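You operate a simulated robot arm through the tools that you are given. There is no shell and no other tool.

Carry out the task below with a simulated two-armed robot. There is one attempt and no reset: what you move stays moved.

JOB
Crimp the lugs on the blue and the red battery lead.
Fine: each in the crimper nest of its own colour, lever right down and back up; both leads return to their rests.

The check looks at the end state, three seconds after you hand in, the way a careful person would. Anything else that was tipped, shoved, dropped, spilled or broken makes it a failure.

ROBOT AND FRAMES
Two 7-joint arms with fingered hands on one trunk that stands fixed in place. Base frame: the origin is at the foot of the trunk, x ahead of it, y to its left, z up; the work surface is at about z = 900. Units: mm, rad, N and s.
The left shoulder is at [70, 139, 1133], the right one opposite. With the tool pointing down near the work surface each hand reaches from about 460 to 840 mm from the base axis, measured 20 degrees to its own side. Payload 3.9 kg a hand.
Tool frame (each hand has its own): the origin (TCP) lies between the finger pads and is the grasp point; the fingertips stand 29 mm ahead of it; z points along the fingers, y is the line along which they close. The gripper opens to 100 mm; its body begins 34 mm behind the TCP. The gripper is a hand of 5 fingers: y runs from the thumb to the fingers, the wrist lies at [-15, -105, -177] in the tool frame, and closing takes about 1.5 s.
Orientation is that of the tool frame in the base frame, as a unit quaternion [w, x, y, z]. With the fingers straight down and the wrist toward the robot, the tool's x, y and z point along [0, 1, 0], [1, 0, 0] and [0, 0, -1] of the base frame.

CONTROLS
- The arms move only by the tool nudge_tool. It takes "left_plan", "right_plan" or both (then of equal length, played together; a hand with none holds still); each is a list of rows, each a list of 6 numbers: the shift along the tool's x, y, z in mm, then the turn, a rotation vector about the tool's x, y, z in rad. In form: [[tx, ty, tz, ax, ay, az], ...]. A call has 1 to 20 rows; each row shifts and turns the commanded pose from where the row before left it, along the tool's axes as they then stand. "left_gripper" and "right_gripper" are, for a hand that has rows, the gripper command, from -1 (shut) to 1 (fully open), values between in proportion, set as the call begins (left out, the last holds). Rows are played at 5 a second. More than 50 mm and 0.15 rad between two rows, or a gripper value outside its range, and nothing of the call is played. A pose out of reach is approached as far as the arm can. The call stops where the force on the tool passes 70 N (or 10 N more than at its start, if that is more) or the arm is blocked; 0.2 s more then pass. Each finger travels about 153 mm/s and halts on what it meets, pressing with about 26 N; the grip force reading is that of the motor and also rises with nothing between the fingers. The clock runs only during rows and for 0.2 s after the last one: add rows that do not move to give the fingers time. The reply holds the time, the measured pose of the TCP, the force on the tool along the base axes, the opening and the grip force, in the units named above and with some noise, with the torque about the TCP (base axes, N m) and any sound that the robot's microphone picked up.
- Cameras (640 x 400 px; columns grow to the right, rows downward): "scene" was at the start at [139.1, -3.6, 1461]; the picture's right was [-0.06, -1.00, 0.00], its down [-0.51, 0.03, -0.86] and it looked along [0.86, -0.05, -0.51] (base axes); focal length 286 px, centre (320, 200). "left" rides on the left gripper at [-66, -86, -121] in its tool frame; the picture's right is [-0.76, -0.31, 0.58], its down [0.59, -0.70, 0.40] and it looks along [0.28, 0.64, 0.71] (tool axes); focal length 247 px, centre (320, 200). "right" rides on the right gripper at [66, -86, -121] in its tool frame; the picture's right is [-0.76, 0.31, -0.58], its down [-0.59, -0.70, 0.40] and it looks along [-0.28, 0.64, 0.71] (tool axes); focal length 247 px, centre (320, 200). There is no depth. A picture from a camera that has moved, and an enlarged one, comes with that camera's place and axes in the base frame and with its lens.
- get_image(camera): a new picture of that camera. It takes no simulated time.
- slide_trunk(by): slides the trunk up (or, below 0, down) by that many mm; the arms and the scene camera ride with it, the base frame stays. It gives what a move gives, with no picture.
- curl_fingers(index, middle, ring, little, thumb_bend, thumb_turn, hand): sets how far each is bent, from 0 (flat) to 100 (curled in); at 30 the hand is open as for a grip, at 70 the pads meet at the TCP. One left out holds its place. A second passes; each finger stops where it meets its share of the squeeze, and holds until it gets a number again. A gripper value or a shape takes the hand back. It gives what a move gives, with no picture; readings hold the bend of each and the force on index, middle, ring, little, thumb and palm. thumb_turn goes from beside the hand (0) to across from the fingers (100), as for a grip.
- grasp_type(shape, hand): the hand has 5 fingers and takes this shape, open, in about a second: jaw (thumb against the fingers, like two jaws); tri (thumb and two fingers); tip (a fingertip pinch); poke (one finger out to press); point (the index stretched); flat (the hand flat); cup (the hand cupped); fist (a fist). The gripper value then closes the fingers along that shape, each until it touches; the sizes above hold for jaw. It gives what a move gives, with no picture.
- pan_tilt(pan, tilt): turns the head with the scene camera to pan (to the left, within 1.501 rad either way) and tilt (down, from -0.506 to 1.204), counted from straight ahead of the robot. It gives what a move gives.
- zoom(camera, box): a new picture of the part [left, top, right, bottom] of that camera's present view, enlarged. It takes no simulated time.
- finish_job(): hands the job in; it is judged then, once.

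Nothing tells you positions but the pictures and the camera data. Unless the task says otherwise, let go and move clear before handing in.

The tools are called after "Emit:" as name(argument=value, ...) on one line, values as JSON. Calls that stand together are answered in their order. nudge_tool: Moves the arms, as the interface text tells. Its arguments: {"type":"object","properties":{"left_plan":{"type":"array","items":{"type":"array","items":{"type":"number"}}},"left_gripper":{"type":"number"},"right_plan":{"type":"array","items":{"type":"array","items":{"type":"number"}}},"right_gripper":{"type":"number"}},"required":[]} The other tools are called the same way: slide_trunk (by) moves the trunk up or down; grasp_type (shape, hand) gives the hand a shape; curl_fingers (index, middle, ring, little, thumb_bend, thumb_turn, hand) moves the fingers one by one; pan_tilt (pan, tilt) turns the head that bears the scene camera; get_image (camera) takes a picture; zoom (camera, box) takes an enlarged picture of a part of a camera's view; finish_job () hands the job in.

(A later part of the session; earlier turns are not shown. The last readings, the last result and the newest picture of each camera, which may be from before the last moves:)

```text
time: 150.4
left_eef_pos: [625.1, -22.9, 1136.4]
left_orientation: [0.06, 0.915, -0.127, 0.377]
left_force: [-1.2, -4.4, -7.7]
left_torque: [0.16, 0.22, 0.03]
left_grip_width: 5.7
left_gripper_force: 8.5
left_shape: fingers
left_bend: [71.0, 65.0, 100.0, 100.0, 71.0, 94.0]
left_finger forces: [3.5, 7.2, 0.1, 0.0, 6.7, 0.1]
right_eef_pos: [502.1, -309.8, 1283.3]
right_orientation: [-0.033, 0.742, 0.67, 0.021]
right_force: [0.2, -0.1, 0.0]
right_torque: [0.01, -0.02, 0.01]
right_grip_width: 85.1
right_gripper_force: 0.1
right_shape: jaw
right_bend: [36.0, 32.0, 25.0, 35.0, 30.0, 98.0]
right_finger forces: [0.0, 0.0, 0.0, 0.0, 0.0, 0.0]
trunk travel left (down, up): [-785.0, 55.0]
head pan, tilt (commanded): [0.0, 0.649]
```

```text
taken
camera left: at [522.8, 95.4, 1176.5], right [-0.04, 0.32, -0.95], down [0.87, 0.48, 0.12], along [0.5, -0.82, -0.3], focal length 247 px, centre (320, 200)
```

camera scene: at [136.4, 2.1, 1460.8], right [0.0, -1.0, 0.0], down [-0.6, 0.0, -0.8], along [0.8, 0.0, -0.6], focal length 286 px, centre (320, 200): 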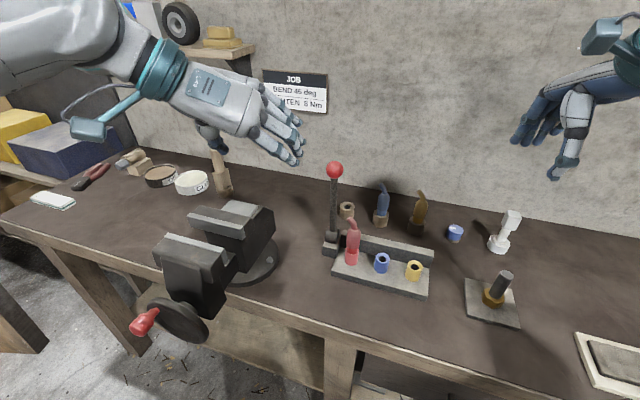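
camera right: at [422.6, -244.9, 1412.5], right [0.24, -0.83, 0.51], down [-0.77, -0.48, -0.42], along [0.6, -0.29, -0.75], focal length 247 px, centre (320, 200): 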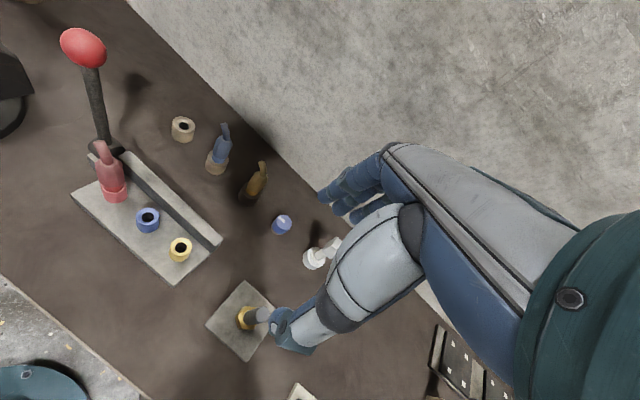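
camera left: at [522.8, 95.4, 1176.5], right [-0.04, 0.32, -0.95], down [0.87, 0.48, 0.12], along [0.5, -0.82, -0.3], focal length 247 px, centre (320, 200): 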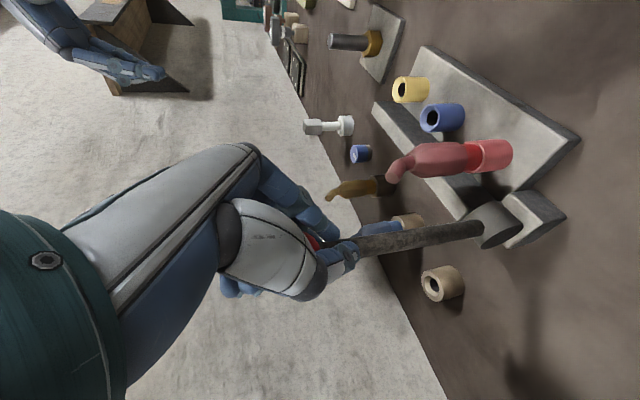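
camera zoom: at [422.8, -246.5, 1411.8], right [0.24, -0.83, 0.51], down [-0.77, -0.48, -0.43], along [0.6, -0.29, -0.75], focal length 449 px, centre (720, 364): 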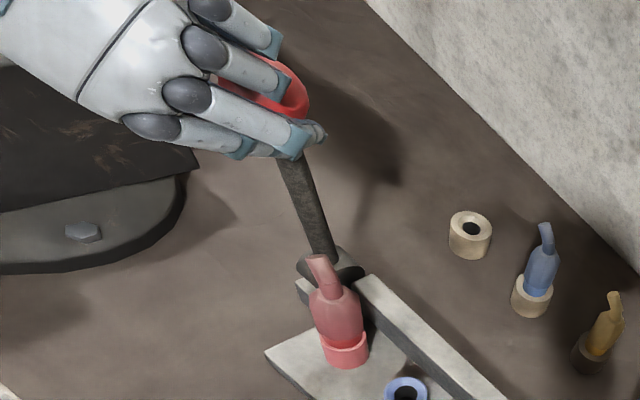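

Emit:
nudge_tool(left_plan=[[3.5, 0, 3.5, 0, 0, 0], [3.5, 0, 3.5, 0, 0, 0], [0, 0, 0, 0, 0, 0]])

Emit:
zoom(camera="right", box=[0, 0, 200, 220])

```text
time: 151.2
left_eef_pos: [635.8, -26.7, 1138.0]
left_orientation: [0.058, 0.916, -0.127, 0.377]
left_force: [-4.0, -4.8, -6.9]
left_torque: [0.17, 0.24, 0.02]
left_grip_width: 6.0
left_gripper_force: 10.1
left_shape: fingers
left_bend: [71.0, 65.0, 100.0, 100.0, 71.0, 94.0]
left_finger forces: [4.2, 7.7, 0.0, 0.1, 7.3, 0.0]
right_eef_pos: [501.9, -310.2, 1284.2]
right_orientation: [-0.033, 0.742, 0.669, 0.02]
right_force: [0.8, 0.3, 0.3]
right_torque: [0.01, 0.02, 0.02]
right_grip_width: 85.0
right_gripper_force: 0.0
right_shape: jaw
right_bend: [36.0, 32.0, 25.0, 35.0, 30.0, 98.0]
right_finger forces: [0.1, 0.0, 0.0, 0.0, 0.0, 0.0]
trunk travel left (down, up): [-785.0, 55.0]
head pan, tilt (commanded): [0.0, 0.649]
```

```text
1.82 times, centred on (100, 110) of right
camera zoom: at [422.5, -246.7, 1412.0], right [0.24, -0.83, 0.51], down [-0.77, -0.48, -0.43], along [0.6, -0.29, -0.75], focal length 449 px, centre (720, 364)
```

zoom: 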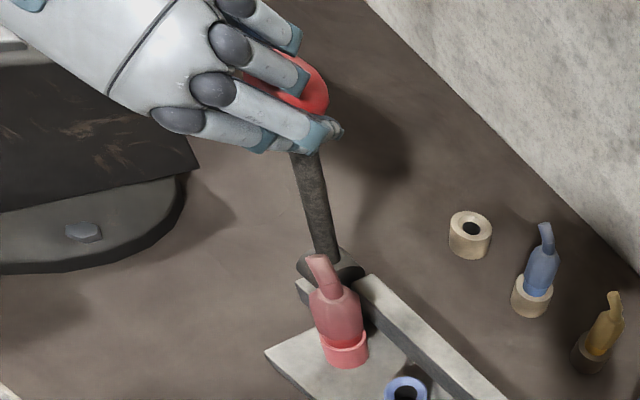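

Emit:
nudge_tool(left_plan=[[1.5, 0, 1.5, 0, 0, 0], [1.2, 0, 1.2, 0, 0, 0], [0, 0, 0, 0, 0, 0]])

Emit:
zoom(camera="right", box=[0, 0, 200, 220])

Emit:
get_image(camera="left")

```text
time: 152.0
left_eef_pos: [638.2, -26.6, 1138.5]
left_orientation: [0.059, 0.915, -0.128, 0.378]
left_force: [-11.2, -2.5, -7.1]
left_torque: [0.24, 0.34, -0.02]
left_grip_width: 5.9
left_gripper_force: 12.1
left_shape: fingers
left_bend: [71.0, 65.0, 100.0, 100.0, 71.0, 94.0]
left_finger forces: [5.1, 8.2, 0.0, 0.0, 9.7, 0.0]
right_eef_pos: [500.3, -308.9, 1284.7]
right_orientation: [-0.033, 0.741, 0.67, 0.021]
right_force: [0.3, -0.5, 0.5]
right_torque: [-0.01, -0.01, 0.01]
right_grip_width: 84.8
right_gripper_force: 0.1
right_shape: jaw
right_bend: [36.0, 32.0, 25.0, 35.0, 30.0, 98.0]
right_finger forces: [0.0, 0.0, 0.0, 0.0, 0.0, 0.0]
trunk travel left (down, up): [-785.0, 55.0]
head pan, tilt (commanded): [0.0, 0.649]
```

```text
1.82 times, centred on (100, 110) of right
camera zoom: at [420.8, -246.0, 1412.6], right [0.24, -0.83, 0.51], down [-0.76, -0.48, -0.43], along [0.6, -0.29, -0.75], focal length 449 px, centre (720, 364)
```

zoom: 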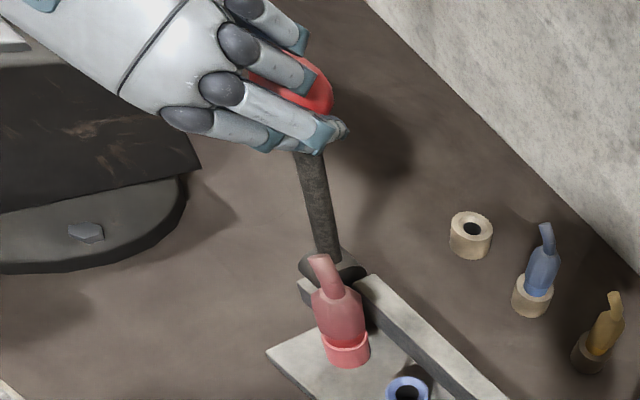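

```text
taken
camera left: at [534.1, 92.4, 1177.4], right [-0.04, 0.32, -0.95], down [0.87, 0.48, 0.12], along [0.5, -0.82, -0.3], focal length 247 px, centre (320, 200)
```

left: 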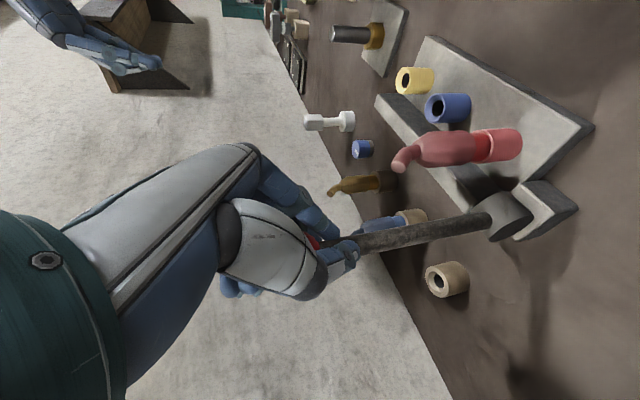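

The upper stop is felt (11 N) and the ball matches its original image position. I'll open only index, middle and thumb, then withdraw along the tool axis.

Emit:
nudge_tool(left_plan=[[-0.7, 0, -0.7, 0, 0, 0], [0, 0, 0, 0, 0, 0]])

Emit:
curl_fingers(hand="left", index=25, middle=25, thumb_bend=25)

Emit:
nudge_tool(left_plan=[[0, 0, -10, 0, 0, 0], [0, 0, -20, 0, 0, 0], [0, 0, -30, 0, 0, 0], [0, 0, -30, 0, 0, 0], [0, 0, 0, 0, 0, 0]])

Emit:
zoom(camera="right", box=[0, 0, 200, 220])

Emit:
get_image(camera="left")

Emit:
get_image(camera="scene")

```text
time: 152.6
left_eef_pos: [638.4, -26.2, 1139.4]
left_orientation: [0.059, 0.916, -0.127, 0.377]
left_force: [-9.2, -4.1, -7.5]
left_torque: [0.22, 0.34, -0.02]
left_grip_width: 6.0
left_gripper_force: 11.0
left_shape: fingers
left_bend: [71.0, 65.0, 100.0, 100.0, 71.0, 94.0]
left_finger forces: [5.0, 8.4, 0.0, 0.0, 8.7, 0.1]
right_eef_pos: [500.4, -310.5, 1284.5]
right_orientation: [-0.032, 0.741, 0.67, 0.021]
right_force: [-0.4, 0.1, -0.3]
right_torque: [-0.03, 0.05, 0.0]
right_grip_width: 85.2
right_gripper_force: 0.1
right_shape: jaw
right_bend: [36.0, 32.0, 25.0, 35.0, 30.0, 98.0]
right_finger forces: [0.0, 0.0, 0.0, 0.1, 0.0, 0.0]
trunk travel left (down, up): [-785.0, 55.0]
head pan, tilt (commanded): [0.0, 0.649]
```

```text
time: 153.6
left_eef_pos: [637.8, -25.5, 1137.9]
left_orientation: [0.06, 0.915, -0.127, 0.377]
left_force: [-1.0, -0.4, 0.4]
left_torque: [0.0, -0.01, 0.02]
left_grip_width: 107.2
left_gripper_force: 0.0
left_shape: fingers
left_bend: [25.0, 25.0, 100.0, 100.0, 25.0, 98.0]
left_finger forces: [0.0, 0.1, 0.0, 0.0, 0.0, 0.1]
right_eef_pos: [501.9, -308.7, 1283.6]
right_orientation: [-0.033, 0.742, 0.67, 0.02]
right_force: [0.6, -0.5, 0.3]
right_torque: [0.03, -0.03, -0.03]
right_grip_width: 84.7
right_gripper_force: 0.1
right_shape: jaw
right_bend: [36.0, 32.0, 25.0, 35.0, 30.0, 98.0]
right_finger forces: [0.1, 0.0, 0.0, 0.1, 0.0, 0.0]
trunk travel left (down, up): [-785.0, 55.0]
head pan, tilt (commanded): [0.0, 0.649]
```

```text
time: 154.8
left_eef_pos: [576.9, -7.2, 1200.6]
left_orientation: [0.06, 0.916, -0.127, 0.376]
left_force: [-0.3, -0.3, 0.6]
left_torque: [0.01, 0.03, 0.06]
left_grip_width: 107.3
left_gripper_force: 0.0
left_shape: fingers
left_bend: [25.0, 25.0, 100.0, 100.0, 25.0, 98.0]
left_finger forces: [0.0, 0.1, 0.0, 0.1, 0.0, 0.0]
right_eef_pos: [502.6, -308.3, 1283.1]
right_orientation: [-0.034, 0.742, 0.67, 0.019]
right_force: [-0.3, -0.8, -0.6]
right_torque: [0.0, 0.02, 0.02]
right_grip_width: 84.9
right_gripper_force: 0.0
right_shape: jaw
right_bend: [36.0, 32.0, 25.0, 35.0, 30.0, 98.0]
right_finger forces: [0.1, 0.0, 0.1, 0.0, 0.1, 0.1]
trunk travel left (down, up): [-785.0, 55.0]
head pan, tilt (commanded): [0.0, 0.649]
```

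```text
1.82 times, centred on (100, 110) of right
camera zoom: at [423.2, -245.3, 1412.0], right [0.24, -0.83, 0.51], down [-0.77, -0.48, -0.42], along [0.6, -0.29, -0.75], focal length 449 px, centre (720, 364)
```

zoom: 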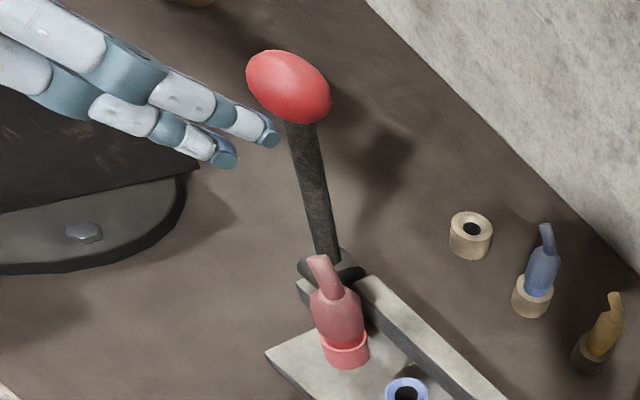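

```text
taken
camera left: at [473.6, 110.9, 1239.8], right [-0.04, 0.32, -0.95], down [0.87, 0.48, 0.12], along [0.5, -0.82, -0.3], focal length 247 px, centre (320, 200)
```

left: 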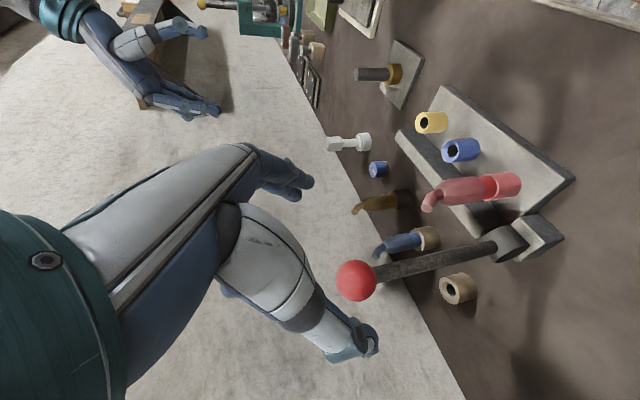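

```text
taken
camera scene: at [136.8, 1.3, 1460.8], right [0.0, -1.0, 0.0], down [-0.61, 0.0, -0.8], along [0.8, 0.0, -0.61], focal length 286 px, centre (320, 200)
```

scene: 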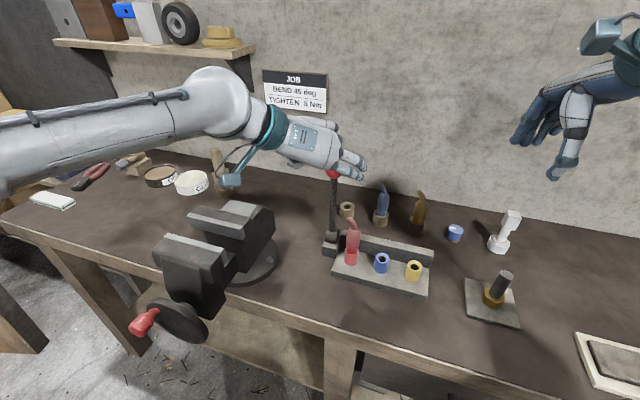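

The lever is up and everything is undisturbed. I'll park the left hand, tilt the right hand slightly for ball clearance at the rest later, and hover it over the red lead.

Emit:
nudge_tool(left_plan=[[-4.6, -18, -33, 0, 0, 0], [-4.6, -18, -33, 0, 0, 0], [-4.6, -18, -33, 0, 0, 0], [-4.6, -18, -33, 0, 0, 0], [0, 0, 0, 0, 0, 0]])

Emit:
nudge_tool(right_plan=[[0, 0, 0, 0, 0.14, 0], [26.3, 9.6, 23.1, 0, 0, 0], [26.3, 9.6, 23.1, 0, 0, 0], [26.3, 9.6, 23.1, 0, 0, 0], [26.3, 9.6, 23.1, 0, 0, 0], [26.3, 9.6, 23.1, 0, 0, 0], [26.3, 9.6, 23.1, 0, 0, 0], [26.3, 9.6, 23.1, 0, 0, 0], [26.3, 9.6, 23.1, 0, 0, 0], [0, 0, 0, 0, 0, 0]], right_gripper=0.9)

Emit:
get_image(camera="right")

Emit:
zoom(camera="scene", box=[300, 130, 440, 290])

Emit:
get_image(camera="left")

```text
time: 156.0
left_eef_pos: [497.3, 94.1, 1280.3]
left_orientation: [0.06, 0.915, -0.128, 0.378]
left_force: [-0.3, 0.5, -0.2]
left_torque: [0.05, 0.01, 0.03]
left_grip_width: 107.3
left_gripper_force: 0.0
left_shape: fingers
left_bend: [25.0, 25.0, 100.0, 100.0, 25.0, 98.0]
left_finger forces: [0.0, 0.0, 0.0, 0.0, 0.1, 0.0]
right_eef_pos: [502.8, -309.8, 1283.1]
right_orientation: [-0.033, 0.742, 0.67, 0.019]
right_force: [0.8, 0.0, 1.3]
right_torque: [-0.02, 0.01, 0.0]
right_grip_width: 84.9
right_gripper_force: 0.0
right_shape: jaw
right_bend: [36.0, 32.0, 25.0, 35.0, 30.0, 98.0]
right_finger forces: [0.1, 0.0, 0.0, 0.1, 0.1, 0.1]
trunk travel left (down, up): [-785.0, 55.0]
head pan, tilt (commanded): [0.0, 0.649]
```

```text
time: 158.2
left_eef_pos: [495.8, 92.2, 1280.9]
left_orientation: [0.059, 0.915, -0.127, 0.377]
left_force: [0.8, -0.2, 0.2]
left_torque: [0.01, 0.02, 0.0]
left_grip_width: 107.5
left_gripper_force: 0.0
left_shape: fingers
left_bend: [25.0, 25.0, 100.0, 100.0, 25.0, 98.0]
left_finger forces: [0.1, 0.0, 0.1, 0.1, 0.0, 0.1]
right_eef_pos: [596.6, -73.7, 1147.6]
right_orientation: [-0.08, 0.738, 0.666, 0.073]
right_force: [0.2, 0.0, -0.3]
right_torque: [0.02, 0.02, -0.02]
right_grip_width: 94.7
right_gripper_force: 0.1
right_shape: jaw
right_bend: [32.0, 30.0, 27.0, 32.0, 30.0, 98.0]
right_finger forces: [0.0, 0.0, 0.0, 0.0, 0.0, 0.0]
trunk travel left (down, up): [-785.0, 55.0]
head pan, tilt (commanded): [0.0, 0.649]
```

```text
taken
camera right: at [516.7, -28.4, 1282.0], right [0.23, -0.89, 0.4], down [-0.76, -0.42, -0.5], along [0.61, -0.19, -0.77], focal length 247 px, centre (320, 200)
```

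right: 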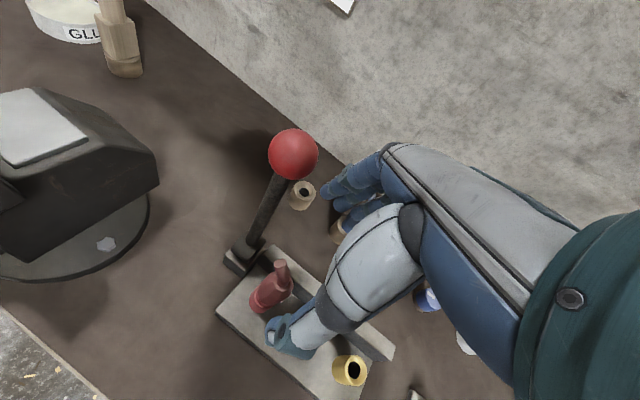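

```text
2.50 times, centred on (370, 210) of scene
camera zoom: at [135.3, 0.4, 1461.0], right [0.0, -1.0, 0.0], down [-0.6, 0.0, -0.8], along [0.8, 0.0, -0.6], focal length 714 px, centre (195, 175)
```

zoom: 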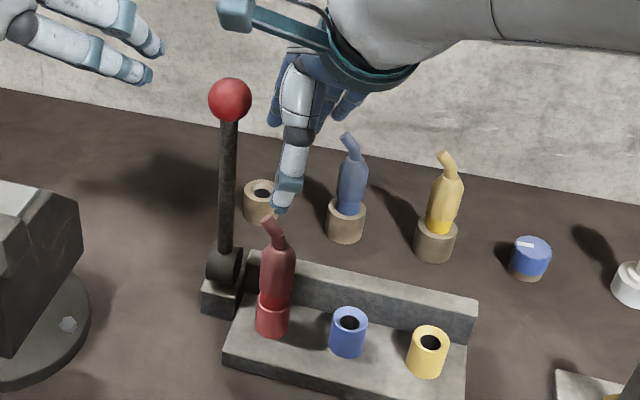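

```text
taken
camera left: at [392.9, 211.9, 1319.9], right [-0.04, 0.32, -0.95], down [0.87, 0.48, 0.12], along [0.5, -0.82, -0.3], focal length 247 px, centre (320, 200)
```

left: 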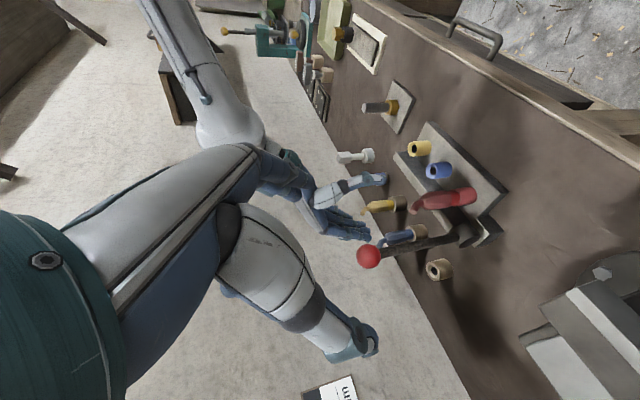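

Emit:
nudge_tool(right_plan=[[-4.1, 1.9, 19.5, 0, 0, 0], [-4.1, 1.9, 19.5, 0, 0, 0], [-4.3, 0.4, 19.5, 0, 0, 0], [-4.3, 0.4, 19.5, 0, 0, 0], [0, 0, 0, 0, 0, 0]])

Emit:
get_image(camera="right")

Emit:
zoom(camera="scene", box=[310, 160, 420, 290])

Emit:
zoom(camera="left", box=[340, 130, 500, 270])

```text
time: 159.4
left_eef_pos: [496.9, 92.6, 1281.0]
left_orientation: [0.059, 0.915, -0.127, 0.377]
left_force: [0.6, 0.5, 0.1]
left_torque: [0.0, -0.02, -0.01]
left_grip_width: 107.5
left_gripper_force: 0.0
left_shape: fingers
left_bend: [25.0, 25.0, 100.0, 100.0, 25.0, 98.0]
left_finger forces: [0.0, 0.0, 0.1, 0.1, 0.0, 0.1]
right_eef_pos: [600.9, -73.3, 1068.7]
right_orientation: [-0.079, 0.738, 0.666, 0.072]
right_force: [-0.5, 0.2, 0.2]
right_torque: [-0.01, 0.0, 0.01]
right_grip_width: 94.8
right_gripper_force: 0.1
right_shape: jaw
right_bend: [32.0, 30.0, 27.0, 32.0, 30.0, 98.0]
right_finger forces: [0.0, 0.1, 0.0, 0.0, 0.0, 0.0]
trunk travel left (down, up): [-785.0, 55.0]
head pan, tilt (commanded): [0.0, 0.649]
```

```text
taken
camera right: at [520.5, -28.3, 1204.0], right [0.23, -0.89, 0.4], down [-0.76, -0.42, -0.5], along [0.61, -0.19, -0.77], focal length 247 px, centre (320, 200)
```

right: 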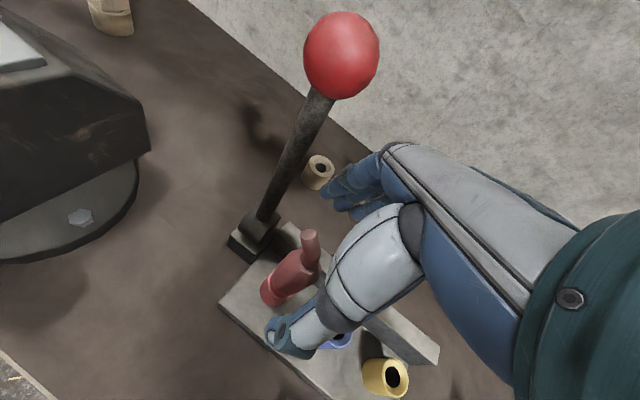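

```text
3.08 times, centred on (365, 225) of scene
camera zoom: at [135.5, 1.2, 1461.0], right [0.0, -1.0, 0.0], down [-0.6, 0.0, -0.8], along [0.8, 0.0, -0.6], focal length 879 px, centre (182, 123)
```

zoom: 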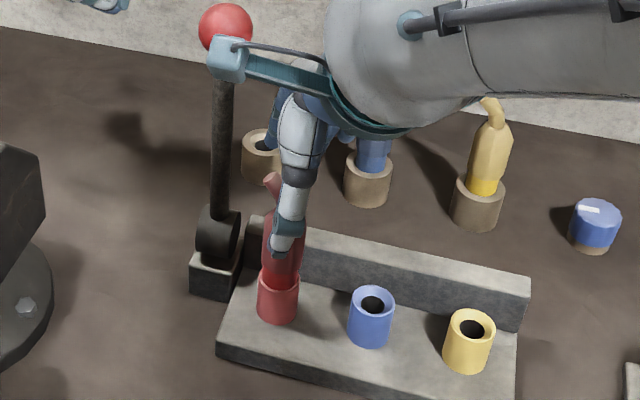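

```text
2.86 times, centred on (420, 200) of left
camera zoom: at [393.0, 212.7, 1319.7], right [-0.04, 0.32, -0.95], down [0.87, 0.48, 0.12], along [0.5, -0.82, -0.3], focal length 706 px, centre (34, 200)
```

zoom: 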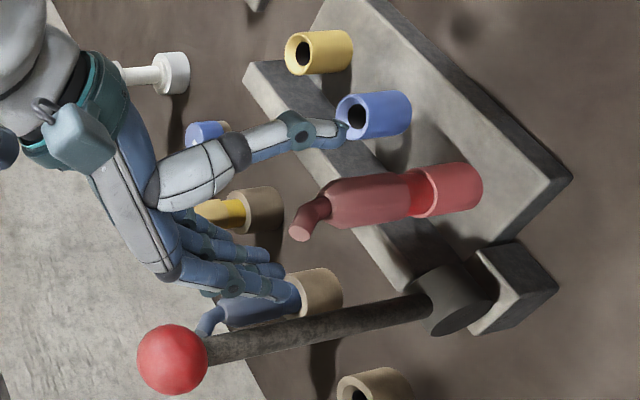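

Emit:
nudge_tool(right_plan=[[-4.1, -0.6, 18.5, 0, 0, 0], [-3.0, 0, 14.6, 0, 0, 0], [-1.8, 0.2, 8.3, 0, 0, 0], [0, 0, 0, 0, 0, 0]])

Emit:
get_image(camera="right")

Emit:
zoom(camera="left", box=[340, 130, 500, 270])

```text
time: 160.4
left_eef_pos: [497.5, 93.5, 1281.3]
left_orientation: [0.06, 0.916, -0.126, 0.377]
left_force: [0.3, -0.3, -0.9]
left_torque: [-0.01, 0.0, 0.01]
left_grip_width: 107.5
left_gripper_force: 0.1
left_shape: fingers
left_bend: [25.0, 25.0, 100.0, 100.0, 25.0, 98.0]
left_finger forces: [0.0, 0.0, 0.0, 0.0, 0.0, 0.1]
right_eef_pos: [599.4, -72.3, 1023.9]
right_orientation: [-0.079, 0.739, 0.666, 0.071]
right_force: [-0.4, -0.9, 0.5]
right_torque: [-0.01, 0.04, -0.01]
right_grip_width: 94.9
right_gripper_force: 0.1
right_shape: jaw
right_bend: [32.0, 30.0, 27.0, 32.0, 30.0, 98.0]
right_finger forces: [0.1, 0.0, 0.0, 0.0, 0.0, 0.0]
trunk travel left (down, up): [-785.0, 55.0]
head pan, tilt (commanded): [0.0, 0.649]
```

```text
taken
camera right: at [519.3, -27.0, 1159.5], right [0.23, -0.89, 0.4], down [-0.76, -0.42, -0.5], along [0.61, -0.19, -0.77], focal length 247 px, centre (320, 200)
```

right: 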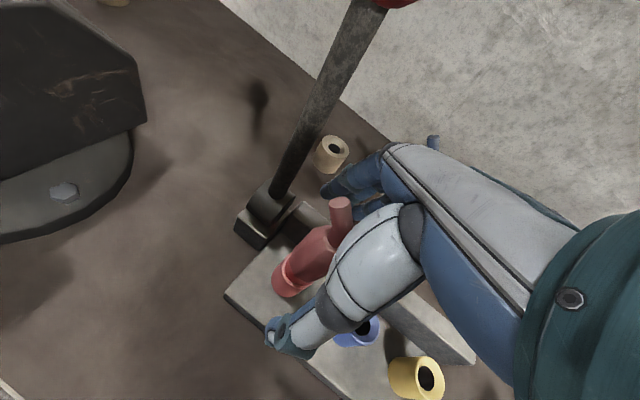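

```text
2.86 times, centred on (420, 200) of left
camera zoom: at [393.4, 212.9, 1319.5], right [-0.04, 0.32, -0.95], down [0.87, 0.48, 0.12], along [0.5, -0.82, -0.3], focal length 706 px, centre (34, 200)
```

zoom: 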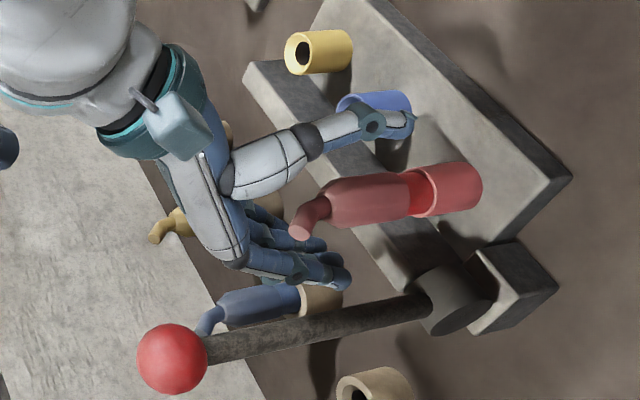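

Positioned around the red lead with no contact. Closing firmly, then lifting.

Emit:
nudge_tool(right_plan=[[0, 0, 0, 0, 0, 0], [0, 0, 0, 0, 0, 0], [0, 0, 0, 0, 0, 0], [0, 0, 0, 0, 0, 0], [0, 0, 0, 0, 0, 0], [0, 0, 0, 0, 0, 0], [0, 0, 0, 0, 0, 0], [0, 0, 0, 0, 0, 0], [0, 0, 0, 0, 0, 0]], right_gripper=-1.0)

Emit:
nudge_tool(right_plan=[[1.7, -0.2, -7.8, 0, 0, 0], [2.1, -0.2, -9.8, 0, 0, 0], [3.2, -0.3, -14.6, 0, 0, 0], [3.2, -0.3, -14.6, 0, 0, 0], [3.2, -0.3, -14.6, 0, 0, 0], [3.2, -0.3, -14.6, 0, 0, 0], [0, 0, 0, 0, 0, 0]])

Emit:
zoom(camera="scene", box=[320, 180, 400, 280])

Emit:
zoom(camera="left", box=[350, 140, 490, 260])

Emit:
get_image(camera="right")

```text
time: 162.4
left_eef_pos: [496.7, 94.2, 1280.5]
left_orientation: [0.06, 0.915, -0.127, 0.378]
left_force: [0.4, -0.2, -0.1]
left_torque: [-0.02, -0.03, -0.03]
left_grip_width: 107.1
left_gripper_force: 0.0
left_shape: fingers
left_bend: [25.0, 25.0, 100.0, 100.0, 25.0, 98.0]
left_finger forces: [0.1, 0.0, 0.0, 0.1, 0.0, 0.1]
right_eef_pos: [600.6, -72.1, 1024.5]
right_orientation: [-0.079, 0.738, 0.666, 0.072]
right_force: [0.1, 0.7, 0.0]
right_torque: [0.01, 0.0, 0.0]
right_grip_width: 17.1
right_gripper_force: 26.1
right_shape: jaw
right_bend: [66.0, 54.0, 71.0, 64.0, 74.0, 100.0]
right_finger forces: [11.3, 10.2, 0.4, 0.0, 18.3, 0.0]
trunk travel left (down, up): [-785.0, 55.0]
head pan, tilt (commanded): [0.0, 0.649]
```

```text
time: 164.0
left_eef_pos: [497.9, 94.0, 1280.6]
left_orientation: [0.06, 0.915, -0.127, 0.377]
left_force: [-0.4, -0.1, 0.4]
left_torque: [0.03, 0.01, 0.03]
left_grip_width: 107.4
left_gripper_force: 0.0
left_shape: fingers
left_bend: [25.0, 25.0, 100.0, 100.0, 25.0, 98.0]
left_finger forces: [0.0, 0.1, 0.0, 0.0, 0.1, 0.0]
right_eef_pos: [600.7, -73.4, 1103.4]
right_orientation: [-0.08, 0.739, 0.665, 0.072]
right_force: [-0.3, 0.0, -1.1]
right_torque: [0.01, 0.03, -0.02]
right_grip_width: 16.7
right_gripper_force: 25.6
right_shape: jaw
right_bend: [66.0, 54.0, 72.0, 64.0, 74.0, 100.0]
right_finger forces: [10.8, 9.5, 1.8, 0.1, 18.0, 0.1]
trunk travel left (down, up): [-785.0, 55.0]
head pan, tilt (commanded): [0.0, 0.649]
```

```text
4.00 times, centred on (360, 230) of scene
camera zoom: at [136.3, 1.5, 1460.9], right [0.0, -1.0, 0.0], down [-0.6, 0.0, -0.8], along [0.8, 0.0, -0.6], focal length 1143 px, centre (160, 80)
```

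zoom: 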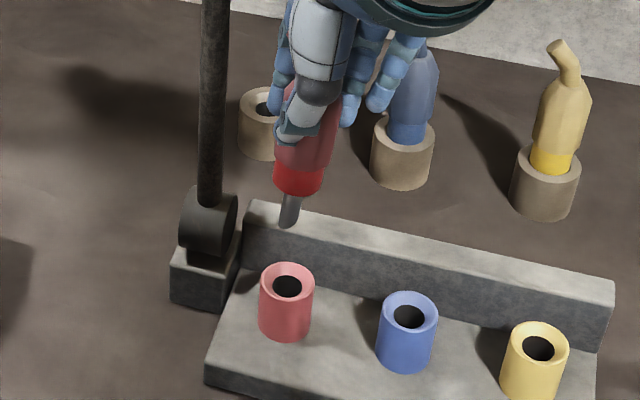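

```text
3.33 times, centred on (420, 200) of left
camera zoom: at [393.8, 212.9, 1319.4], right [-0.04, 0.32, -0.95], down [0.87, 0.48, 0.12], along [0.5, -0.82, -0.3], focal length 823 px, centre (-13, 200)
```

zoom: 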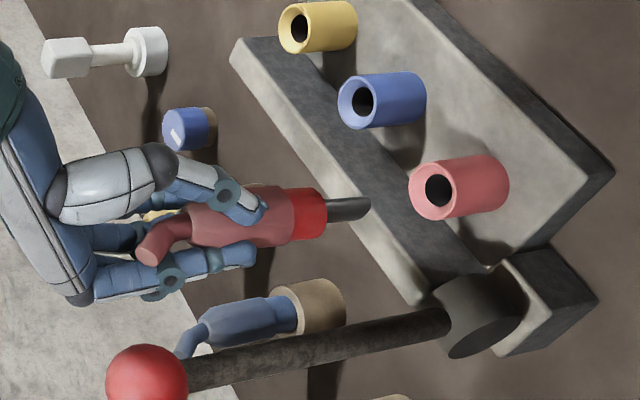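

```text
taken
camera right: at [520.4, -27.5, 1238.2], right [0.23, -0.89, 0.4], down [-0.76, -0.42, -0.5], along [0.61, -0.19, -0.77], focal length 247 px, centre (320, 200)
```

right: 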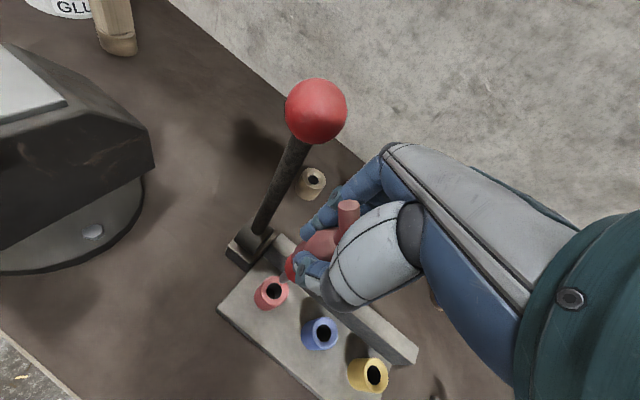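

The red pin is flattened too, so both are crimped. The lead leans about 5° again, so I'll straighten it, yaw slightly for clearance at the rest, then raise the trunk for reach.

Emit:
nudge_tool(right_plan=[[0, 0, 0, 0.0137, -0.0959, 0.005], [0, 0, 0, 0.0085, -0.0014, -0.0695], [0, 0, 0, 0, 0, 0]])

Emit:
slide_trunk(by=50)

Emit:
zoom(camera="scene", box=[320, 180, 400, 280])

Emit:
zoom(camera="left", box=[350, 140, 490, 260])

Emit:
get_image(camera="right")

```text
time: 164.8
left_eef_pos: [496.3, 94.2, 1278.9]
left_orientation: [0.06, 0.915, -0.127, 0.377]
left_force: [0.5, 0.0, 0.4]
left_torque: [0.0, -0.01, 0.04]
left_grip_width: 107.4
left_gripper_force: 0.1
left_shape: fingers
left_bend: [25.0, 25.0, 100.0, 100.0, 25.0, 98.0]
left_finger forces: [0.1, 0.0, 0.1, 0.0, 0.0, 0.0]
right_eef_pos: [600.8, -72.4, 1103.5]
right_orientation: [-0.054, 0.718, 0.693, 0.031]
right_force: [0.2, -0.2, -1.4]
right_torque: [0.0, 0.04, -0.01]
right_grip_width: 16.7
right_gripper_force: 26.0
right_shape: jaw
right_bend: [66.0, 54.0, 72.0, 64.0, 74.0, 100.0]
right_finger forces: [10.6, 9.5, 1.9, 0.0, 17.9, 0.0]
trunk travel left (down, up): [-785.0, 55.0]
head pan, tilt (commanded): [0.0, 0.649]
```

```text
time: 165.7
left_eef_pos: [498.7, 92.9, 1330.6]
left_orientation: [0.059, 0.915, -0.127, 0.378]
left_force: [0.7, 0.1, 0.9]
left_torque: [0.0, 0.02, -0.04]
left_grip_width: 107.4
left_gripper_force: 0.1
left_shape: fingers
left_bend: [25.0, 25.0, 100.0, 100.0, 25.0, 98.0]
left_finger forces: [0.0, 0.0, 0.0, 0.1, 0.0, 0.1]
right_eef_pos: [602.1, -73.2, 1152.4]
right_orientation: [-0.055, 0.718, 0.693, 0.03]
right_force: [0.9, -0.9, -1.5]
right_torque: [0.01, 0.02, 0.02]
right_grip_width: 16.5
right_gripper_force: 25.8
right_shape: jaw
right_bend: [66.0, 54.0, 72.0, 64.0, 74.0, 100.0]
right_finger forces: [10.8, 9.5, 1.9, 0.0, 17.9, 0.0]
trunk travel left (down, up): [-835.0, 5.0]
head pan, tilt (commanded): [0.0, 0.649]
```

```text
4.00 times, centred on (360, 230) of scene
camera zoom: at [136.5, 1.3, 1510.9], right [0.0, -1.0, 0.0], down [-0.6, 0.0, -0.8], along [0.8, 0.0, -0.6], focal length 1143 px, centre (160, 80)
```

zoom: 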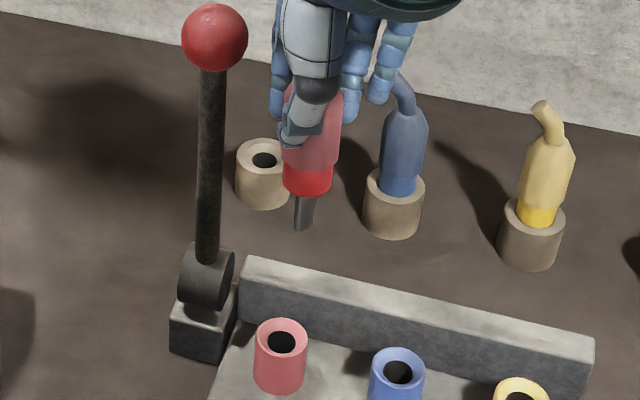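

```text
3.33 times, centred on (420, 200) of left
camera zoom: at [393.9, 212.8, 1369.3], right [-0.04, 0.32, -0.95], down [0.87, 0.48, 0.12], along [0.5, -0.82, -0.3], focal length 823 px, centre (-13, 200)
```

zoom: 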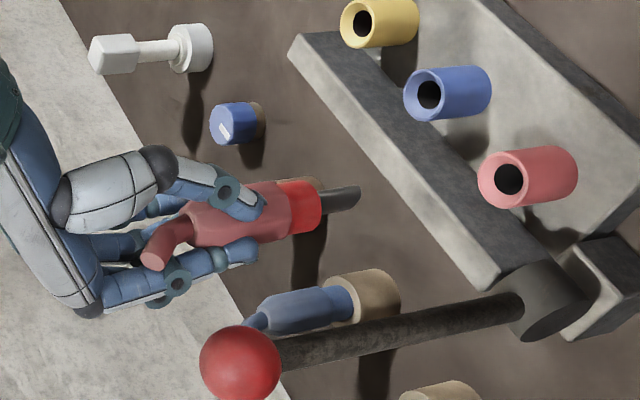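

```text
taken
camera right: at [519.7, -20.3, 1284.8], right [0.3, -0.83, 0.47], down [-0.74, -0.51, -0.44], along [0.61, -0.22, -0.76], focal length 247 px, centre (320, 200)
```

right: 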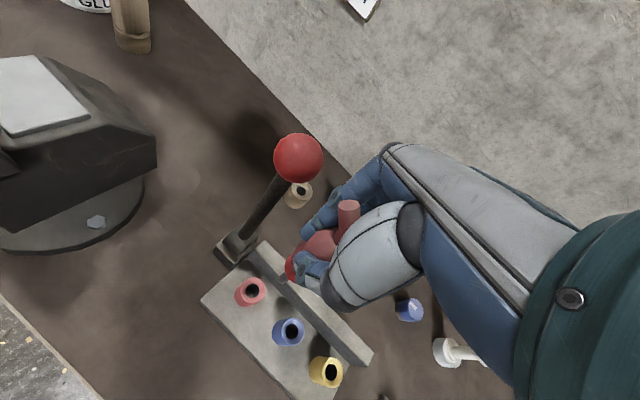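

The lead is vertical. I'll yaw slightly more and carry it back past the lever, staying right of and high over the ball.

Emit:
nudge_tool(right_plan=[[0, 0, 0, 0.0083, -0.0026, -0.0694], [-5, 24.8, 9, 0, 0, 0], [-5, 24.8, 9, 0, 0, 0], [-5, 24.8, 9, 0, 0, 0], [-5, 24.8, 9, 0, 0, 0], [0, 0, 0, 0, 0, 0]])

Emit:
zoom(camera="scene", box=[310, 130, 420, 270])

Emit:
get_image(camera="right")

Emit:
get_image(camera="left")

```text
time: 167.1
left_eef_pos: [496.6, 93.2, 1331.3]
left_orientation: [0.06, 0.915, -0.127, 0.378]
left_force: [0.3, -0.5, -0.5]
left_torque: [0.02, 0.02, -0.05]
left_grip_width: 107.4
left_gripper_force: 0.1
left_shape: fingers
left_bend: [25.0, 25.0, 100.0, 100.0, 25.0, 98.0]
left_finger forces: [0.0, 0.1, 0.0, 0.0, 0.0, 0.0]
right_eef_pos: [699.9, -86.4, 1112.9]
right_orientation: [-0.056, 0.693, 0.718, 0.028]
right_force: [0.6, 0.2, -0.1]
right_torque: [0.0, 0.01, 0.01]
right_grip_width: 16.8
right_gripper_force: 26.3
right_shape: jaw
right_bend: [66.0, 54.0, 72.0, 64.0, 74.0, 100.0]
right_finger forces: [10.6, 9.6, 1.9, 0.0, 18.1, 0.0]
trunk travel left (down, up): [-835.0, 5.0]
head pan, tilt (commanded): [0.0, 0.649]
```

```text
2.86 times, centred on (365, 200) of scene
camera zoom: at [135.0, 1.6, 1511.0], right [0.0, -1.0, 0.0], down [-0.6, 0.0, -0.8], along [0.8, 0.0, -0.6], focal length 816 px, centre (191, 200)
```

zoom: 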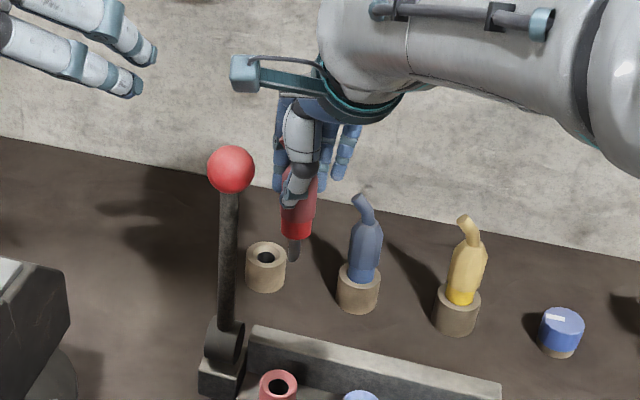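

```text
taken
camera right: at [615.0, -38.8, 1244.3], right [0.35, -0.81, 0.47], down [-0.7, -0.56, -0.44], along [0.62, -0.17, -0.76], focal length 247 px, centre (320, 200)
```

right: 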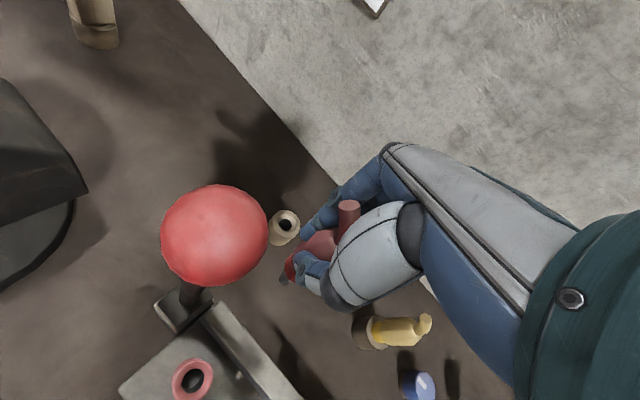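

```text
taken
camera left: at [392.6, 213.1, 1369.7], right [-0.04, 0.32, -0.95], down [0.87, 0.48, 0.12], along [0.5, -0.82, -0.3], focal length 247 px, centre (320, 200)
```

left: 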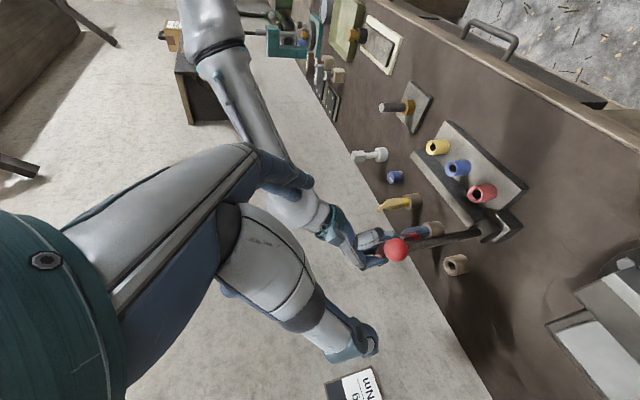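

Emit:
nudge_tool(right_plan=[[1.2, 22, 7, 0, 0, 0], [1.2, 22, 7, 0, 0, 0], [1.1, 22, 7, 0, 0, 0], [1, 14.6, 12.2, 0, 0, 0], [1, 14.5, 12.1, 0, 0, 0], [0, 0, 0, 0, 0, 0], [0, 0, 0, 0, 0, 0]])

Emit:
zoom(camera="scene", box=[320, 150, 390, 240])

Emit:
zoom(camera="right", box=[230, 180, 390, 330])

Emit:
zoom(camera="left", box=[340, 210, 490, 310])

```text
time: 168.7
left_eef_pos: [497.3, 93.9, 1329.9]
left_orientation: [0.06, 0.915, -0.126, 0.378]
left_force: [-0.2, -0.2, 0.3]
left_torque: [-0.04, -0.02, -0.03]
left_grip_width: 107.3
left_gripper_force: 0.1
left_shape: fingers
left_bend: [25.0, 25.0, 100.0, 100.0, 25.0, 98.0]
left_finger forces: [0.0, 0.0, 0.0, 0.1, 0.0, 0.1]
right_eef_pos: [785.4, -74.3, 1062.8]
right_orientation: [-0.056, 0.694, 0.718, 0.028]
right_force: [-0.4, 0.6, -1.0]
right_torque: [-0.01, -0.02, -0.02]
right_grip_width: 16.3
right_gripper_force: 25.9
right_shape: jaw
right_bend: [67.0, 54.0, 72.0, 64.0, 74.0, 100.0]
right_finger forces: [10.7, 9.6, 1.9, 0.0, 17.8, 0.1]
right hand out of reach, approached as far as the arm can: row 5
trunk travel left (down, up): [-835.0, 5.0]
head pan, tilt (commanded): [0.0, 0.649]
```

```text
4.44 times, centred on (355, 195) of scene
camera zoom: at [136.7, 1.6, 1510.8], right [0.0, -1.0, 0.0], down [-0.6, 0.0, -0.8], along [0.8, 0.0, -0.6], focal length 1270 px, centre (164, 222)
```

zoom: 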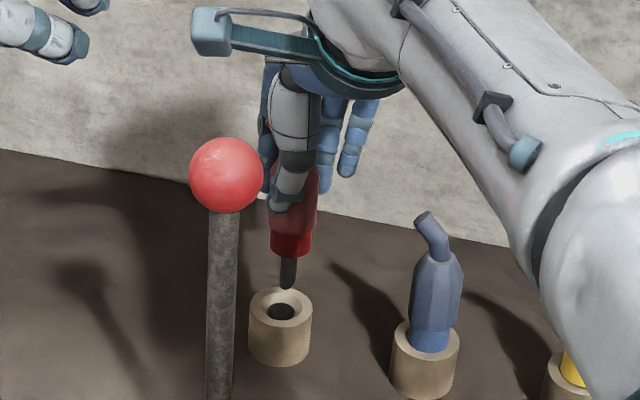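

```text
2.67 times, centred on (310, 255) of right
camera zoom: at [700.3, -27.3, 1194.7], right [0.35, -0.81, 0.47], down [-0.7, -0.56, -0.44], along [0.62, -0.17, -0.76], focal length 659 px, centre (347, 53)
```

zoom: 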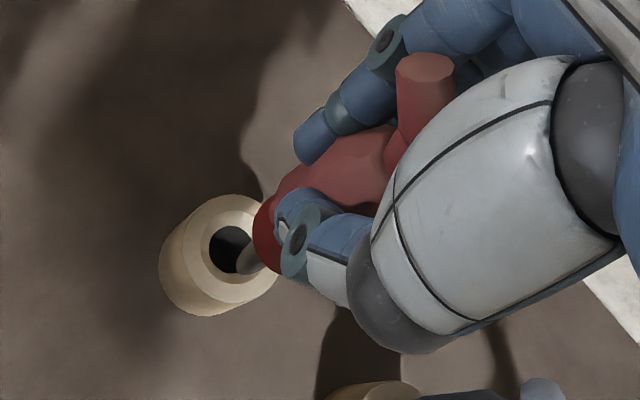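

```text
4.00 times, centred on (415, 260) of left
camera zoom: at [394.1, 213.1, 1369.3], right [-0.04, 0.32, -0.95], down [0.87, 0.48, 0.12], along [0.5, -0.82, -0.3], focal length 988 px, centre (-60, -40)
```

zoom: 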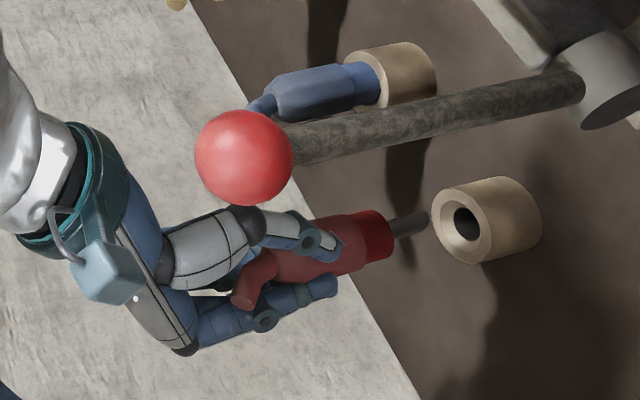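

The arm is at its reach limit, about 12 mm short in x. A slight 3° forward pitch swings the pin forward and draws the wrist back, which should close the gap with negligible lean.

Emit:
nudge_tool(right_plan=[[0, 0, 0, -0.0556, -0.0021, -0.0066], [1.3, 7, 0, 0, 0, 0], [0, 0, 0, 0, 0, 0]])

Emit:
zoom(camera="scene", box=[320, 150, 390, 240])

Emit:
zoom(camera="right", box=[230, 180, 390, 330])

Emit:
zoom(camera="left", box=[340, 210, 490, 310])

```text
time: 169.5
left_eef_pos: [497.3, 94.0, 1331.0]
left_orientation: [0.059, 0.916, -0.127, 0.377]
left_force: [0.0, 0.2, -1.3]
left_torque: [-0.02, 0.01, 0.01]
left_grip_width: 107.6
left_gripper_force: 0.0
left_shape: fingers
left_bend: [25.0, 25.0, 100.0, 100.0, 25.0, 98.0]
left_finger forces: [0.0, 0.0, 0.0, 0.0, 0.0, 0.1]
right_eef_pos: [790.9, -74.4, 1063.4]
right_orientation: [-0.036, 0.693, 0.719, 0.048]
right_force: [0.1, -0.1, -1.2]
right_torque: [0.05, 0.01, -0.01]
right_grip_width: 16.5
right_gripper_force: 25.8
right_shape: jaw
right_bend: [67.0, 54.0, 72.0, 64.0, 74.0, 100.0]
right_finger forces: [10.8, 9.6, 2.0, 0.1, 17.7, 0.0]
trunk travel left (down, up): [-835.0, 5.0]
head pan, tilt (commanded): [0.0, 0.649]
```

```text
4.44 times, centred on (355, 195) of scene
camera zoom: at [136.0, 1.5, 1510.9], right [0.0, -1.0, 0.0], down [-0.6, 0.0, -0.8], along [0.8, 0.0, -0.6], focal length 1270 px, centre (164, 222)
```

zoom: 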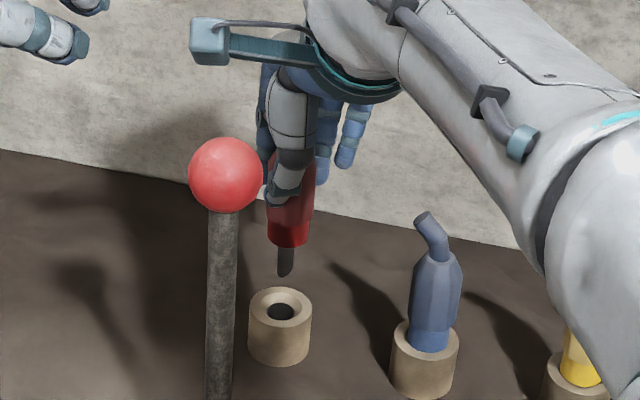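

```text
2.67 times, centred on (310, 255) of right
camera zoom: at [699.5, -26.6, 1190.6], right [0.33, -0.81, 0.49], down [-0.67, -0.56, -0.48], along [0.66, -0.17, -0.73], focal length 659 px, centre (347, 53)
```

zoom: 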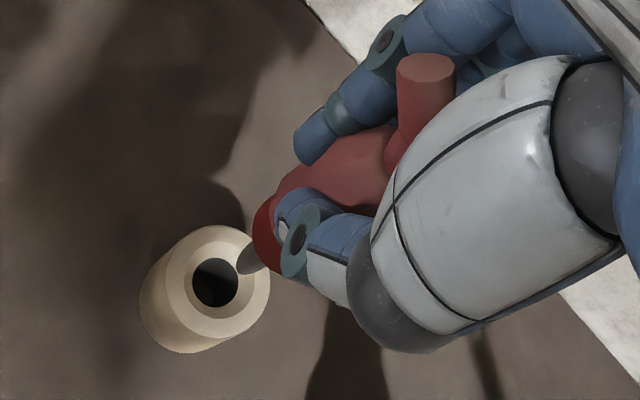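

```text
4.00 times, centred on (415, 260) of left
camera zoom: at [393.5, 212.9, 1369.5], right [-0.04, 0.32, -0.95], down [0.87, 0.48, 0.12], along [0.5, -0.82, -0.3], focal length 988 px, centre (-60, -40)
```

zoom: 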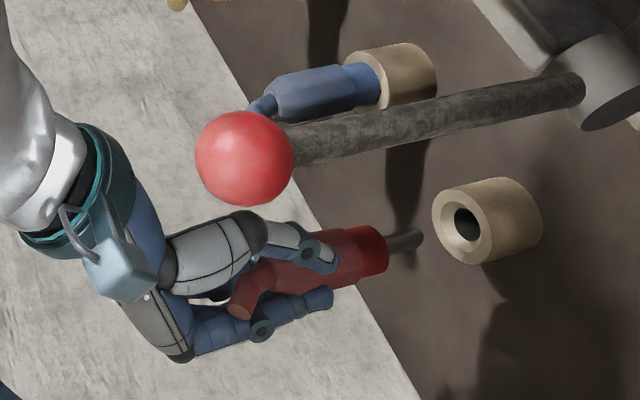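

The pin now sits over the cup, averaging out in three views. I'll descend toward the funnel.

Emit:
nudge_tool(right_plan=[[-1.2, -0.2, 9.9, 0, 0, 0], [-1.2, -0.2, 9.9, 0, 0, 0], [-1.2, -0.2, 9.9, 0, 0, 0], [-0.6, -0.1, 5, 0, 0, 0], [0, 0, 0, 0, 0, 0]])

Emit:
zoom(camera="scene", box=[325, 160, 385, 240])

Emit:
zoom(camera="right", box=[230, 180, 390, 330])

Emit:
zoom(camera="left", box=[350, 210, 490, 310])

```text
time: 170.7
left_eef_pos: [497.5, 94.2, 1332.6]
left_orientation: [0.06, 0.916, -0.127, 0.377]
left_force: [-1.0, 0.3, -0.2]
left_torque: [-0.03, 0.0, 0.0]
left_grip_width: 107.4
left_gripper_force: 0.0
left_shape: fingers
left_bend: [25.0, 25.0, 100.0, 100.0, 25.0, 98.0]
left_finger forces: [0.0, 0.0, 0.0, 0.1, 0.0, 0.1]
right_eef_pos: [791.7, -73.5, 1028.1]
right_orientation: [-0.036, 0.692, 0.719, 0.048]
right_force: [-0.7, 0.0, -0.7]
right_torque: [0.0, 0.01, 0.01]
right_grip_width: 16.2
right_gripper_force: 26.0
right_shape: jaw
right_bend: [67.0, 54.0, 72.0, 64.0, 74.0, 100.0]
right_finger forces: [10.8, 9.3, 2.0, 0.0, 18.0, 0.1]
trunk travel left (down, up): [-835.0, 5.0]
head pan, tilt (commanded): [0.0, 0.649]
```

```text
5.00 times, centred on (355, 200) of scene
camera zoom: at [135.6, 1.5, 1510.9], right [0.0, -1.0, 0.0], down [-0.6, 0.0, -0.8], along [0.8, 0.0, -0.6], focal length 1428 px, centre (145, 200)
```

zoom: 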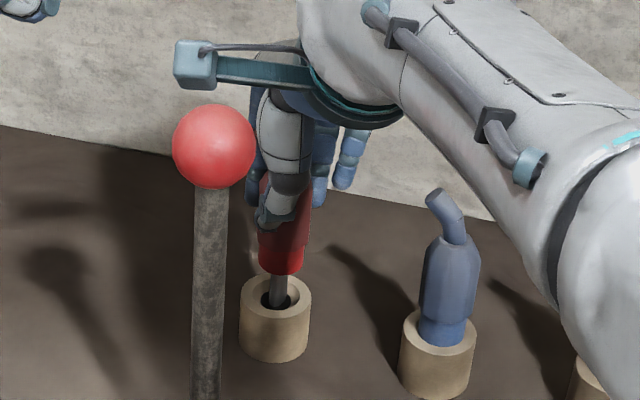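

```text
2.67 times, centred on (310, 255) of right
camera zoom: at [699.9, -27.1, 1155.1], right [0.33, -0.81, 0.49], down [-0.67, -0.56, -0.48], along [0.66, -0.17, -0.73], focal length 659 px, centre (347, 53)
```

zoom: 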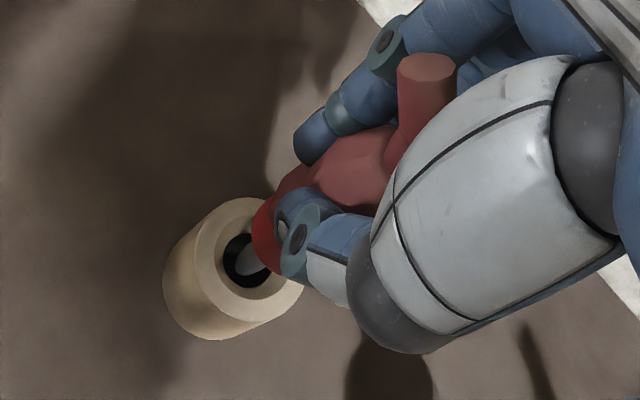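

```text
4.00 times, centred on (420, 260) of left
camera zoom: at [393.2, 213.0, 1369.6], right [-0.04, 0.32, -0.95], down [0.87, 0.48, 0.12], along [0.5, -0.82, -0.3], focal length 988 px, centre (-80, -40)
```

zoom: 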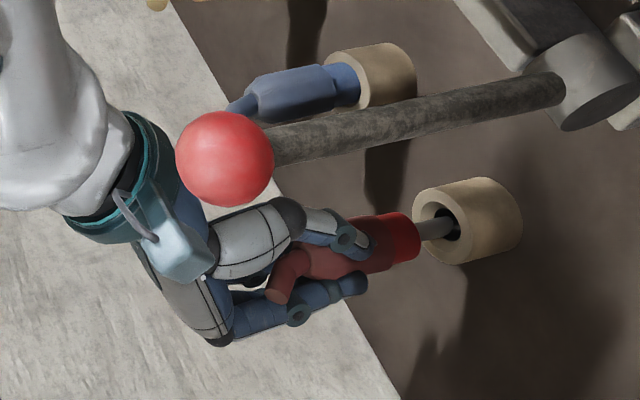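

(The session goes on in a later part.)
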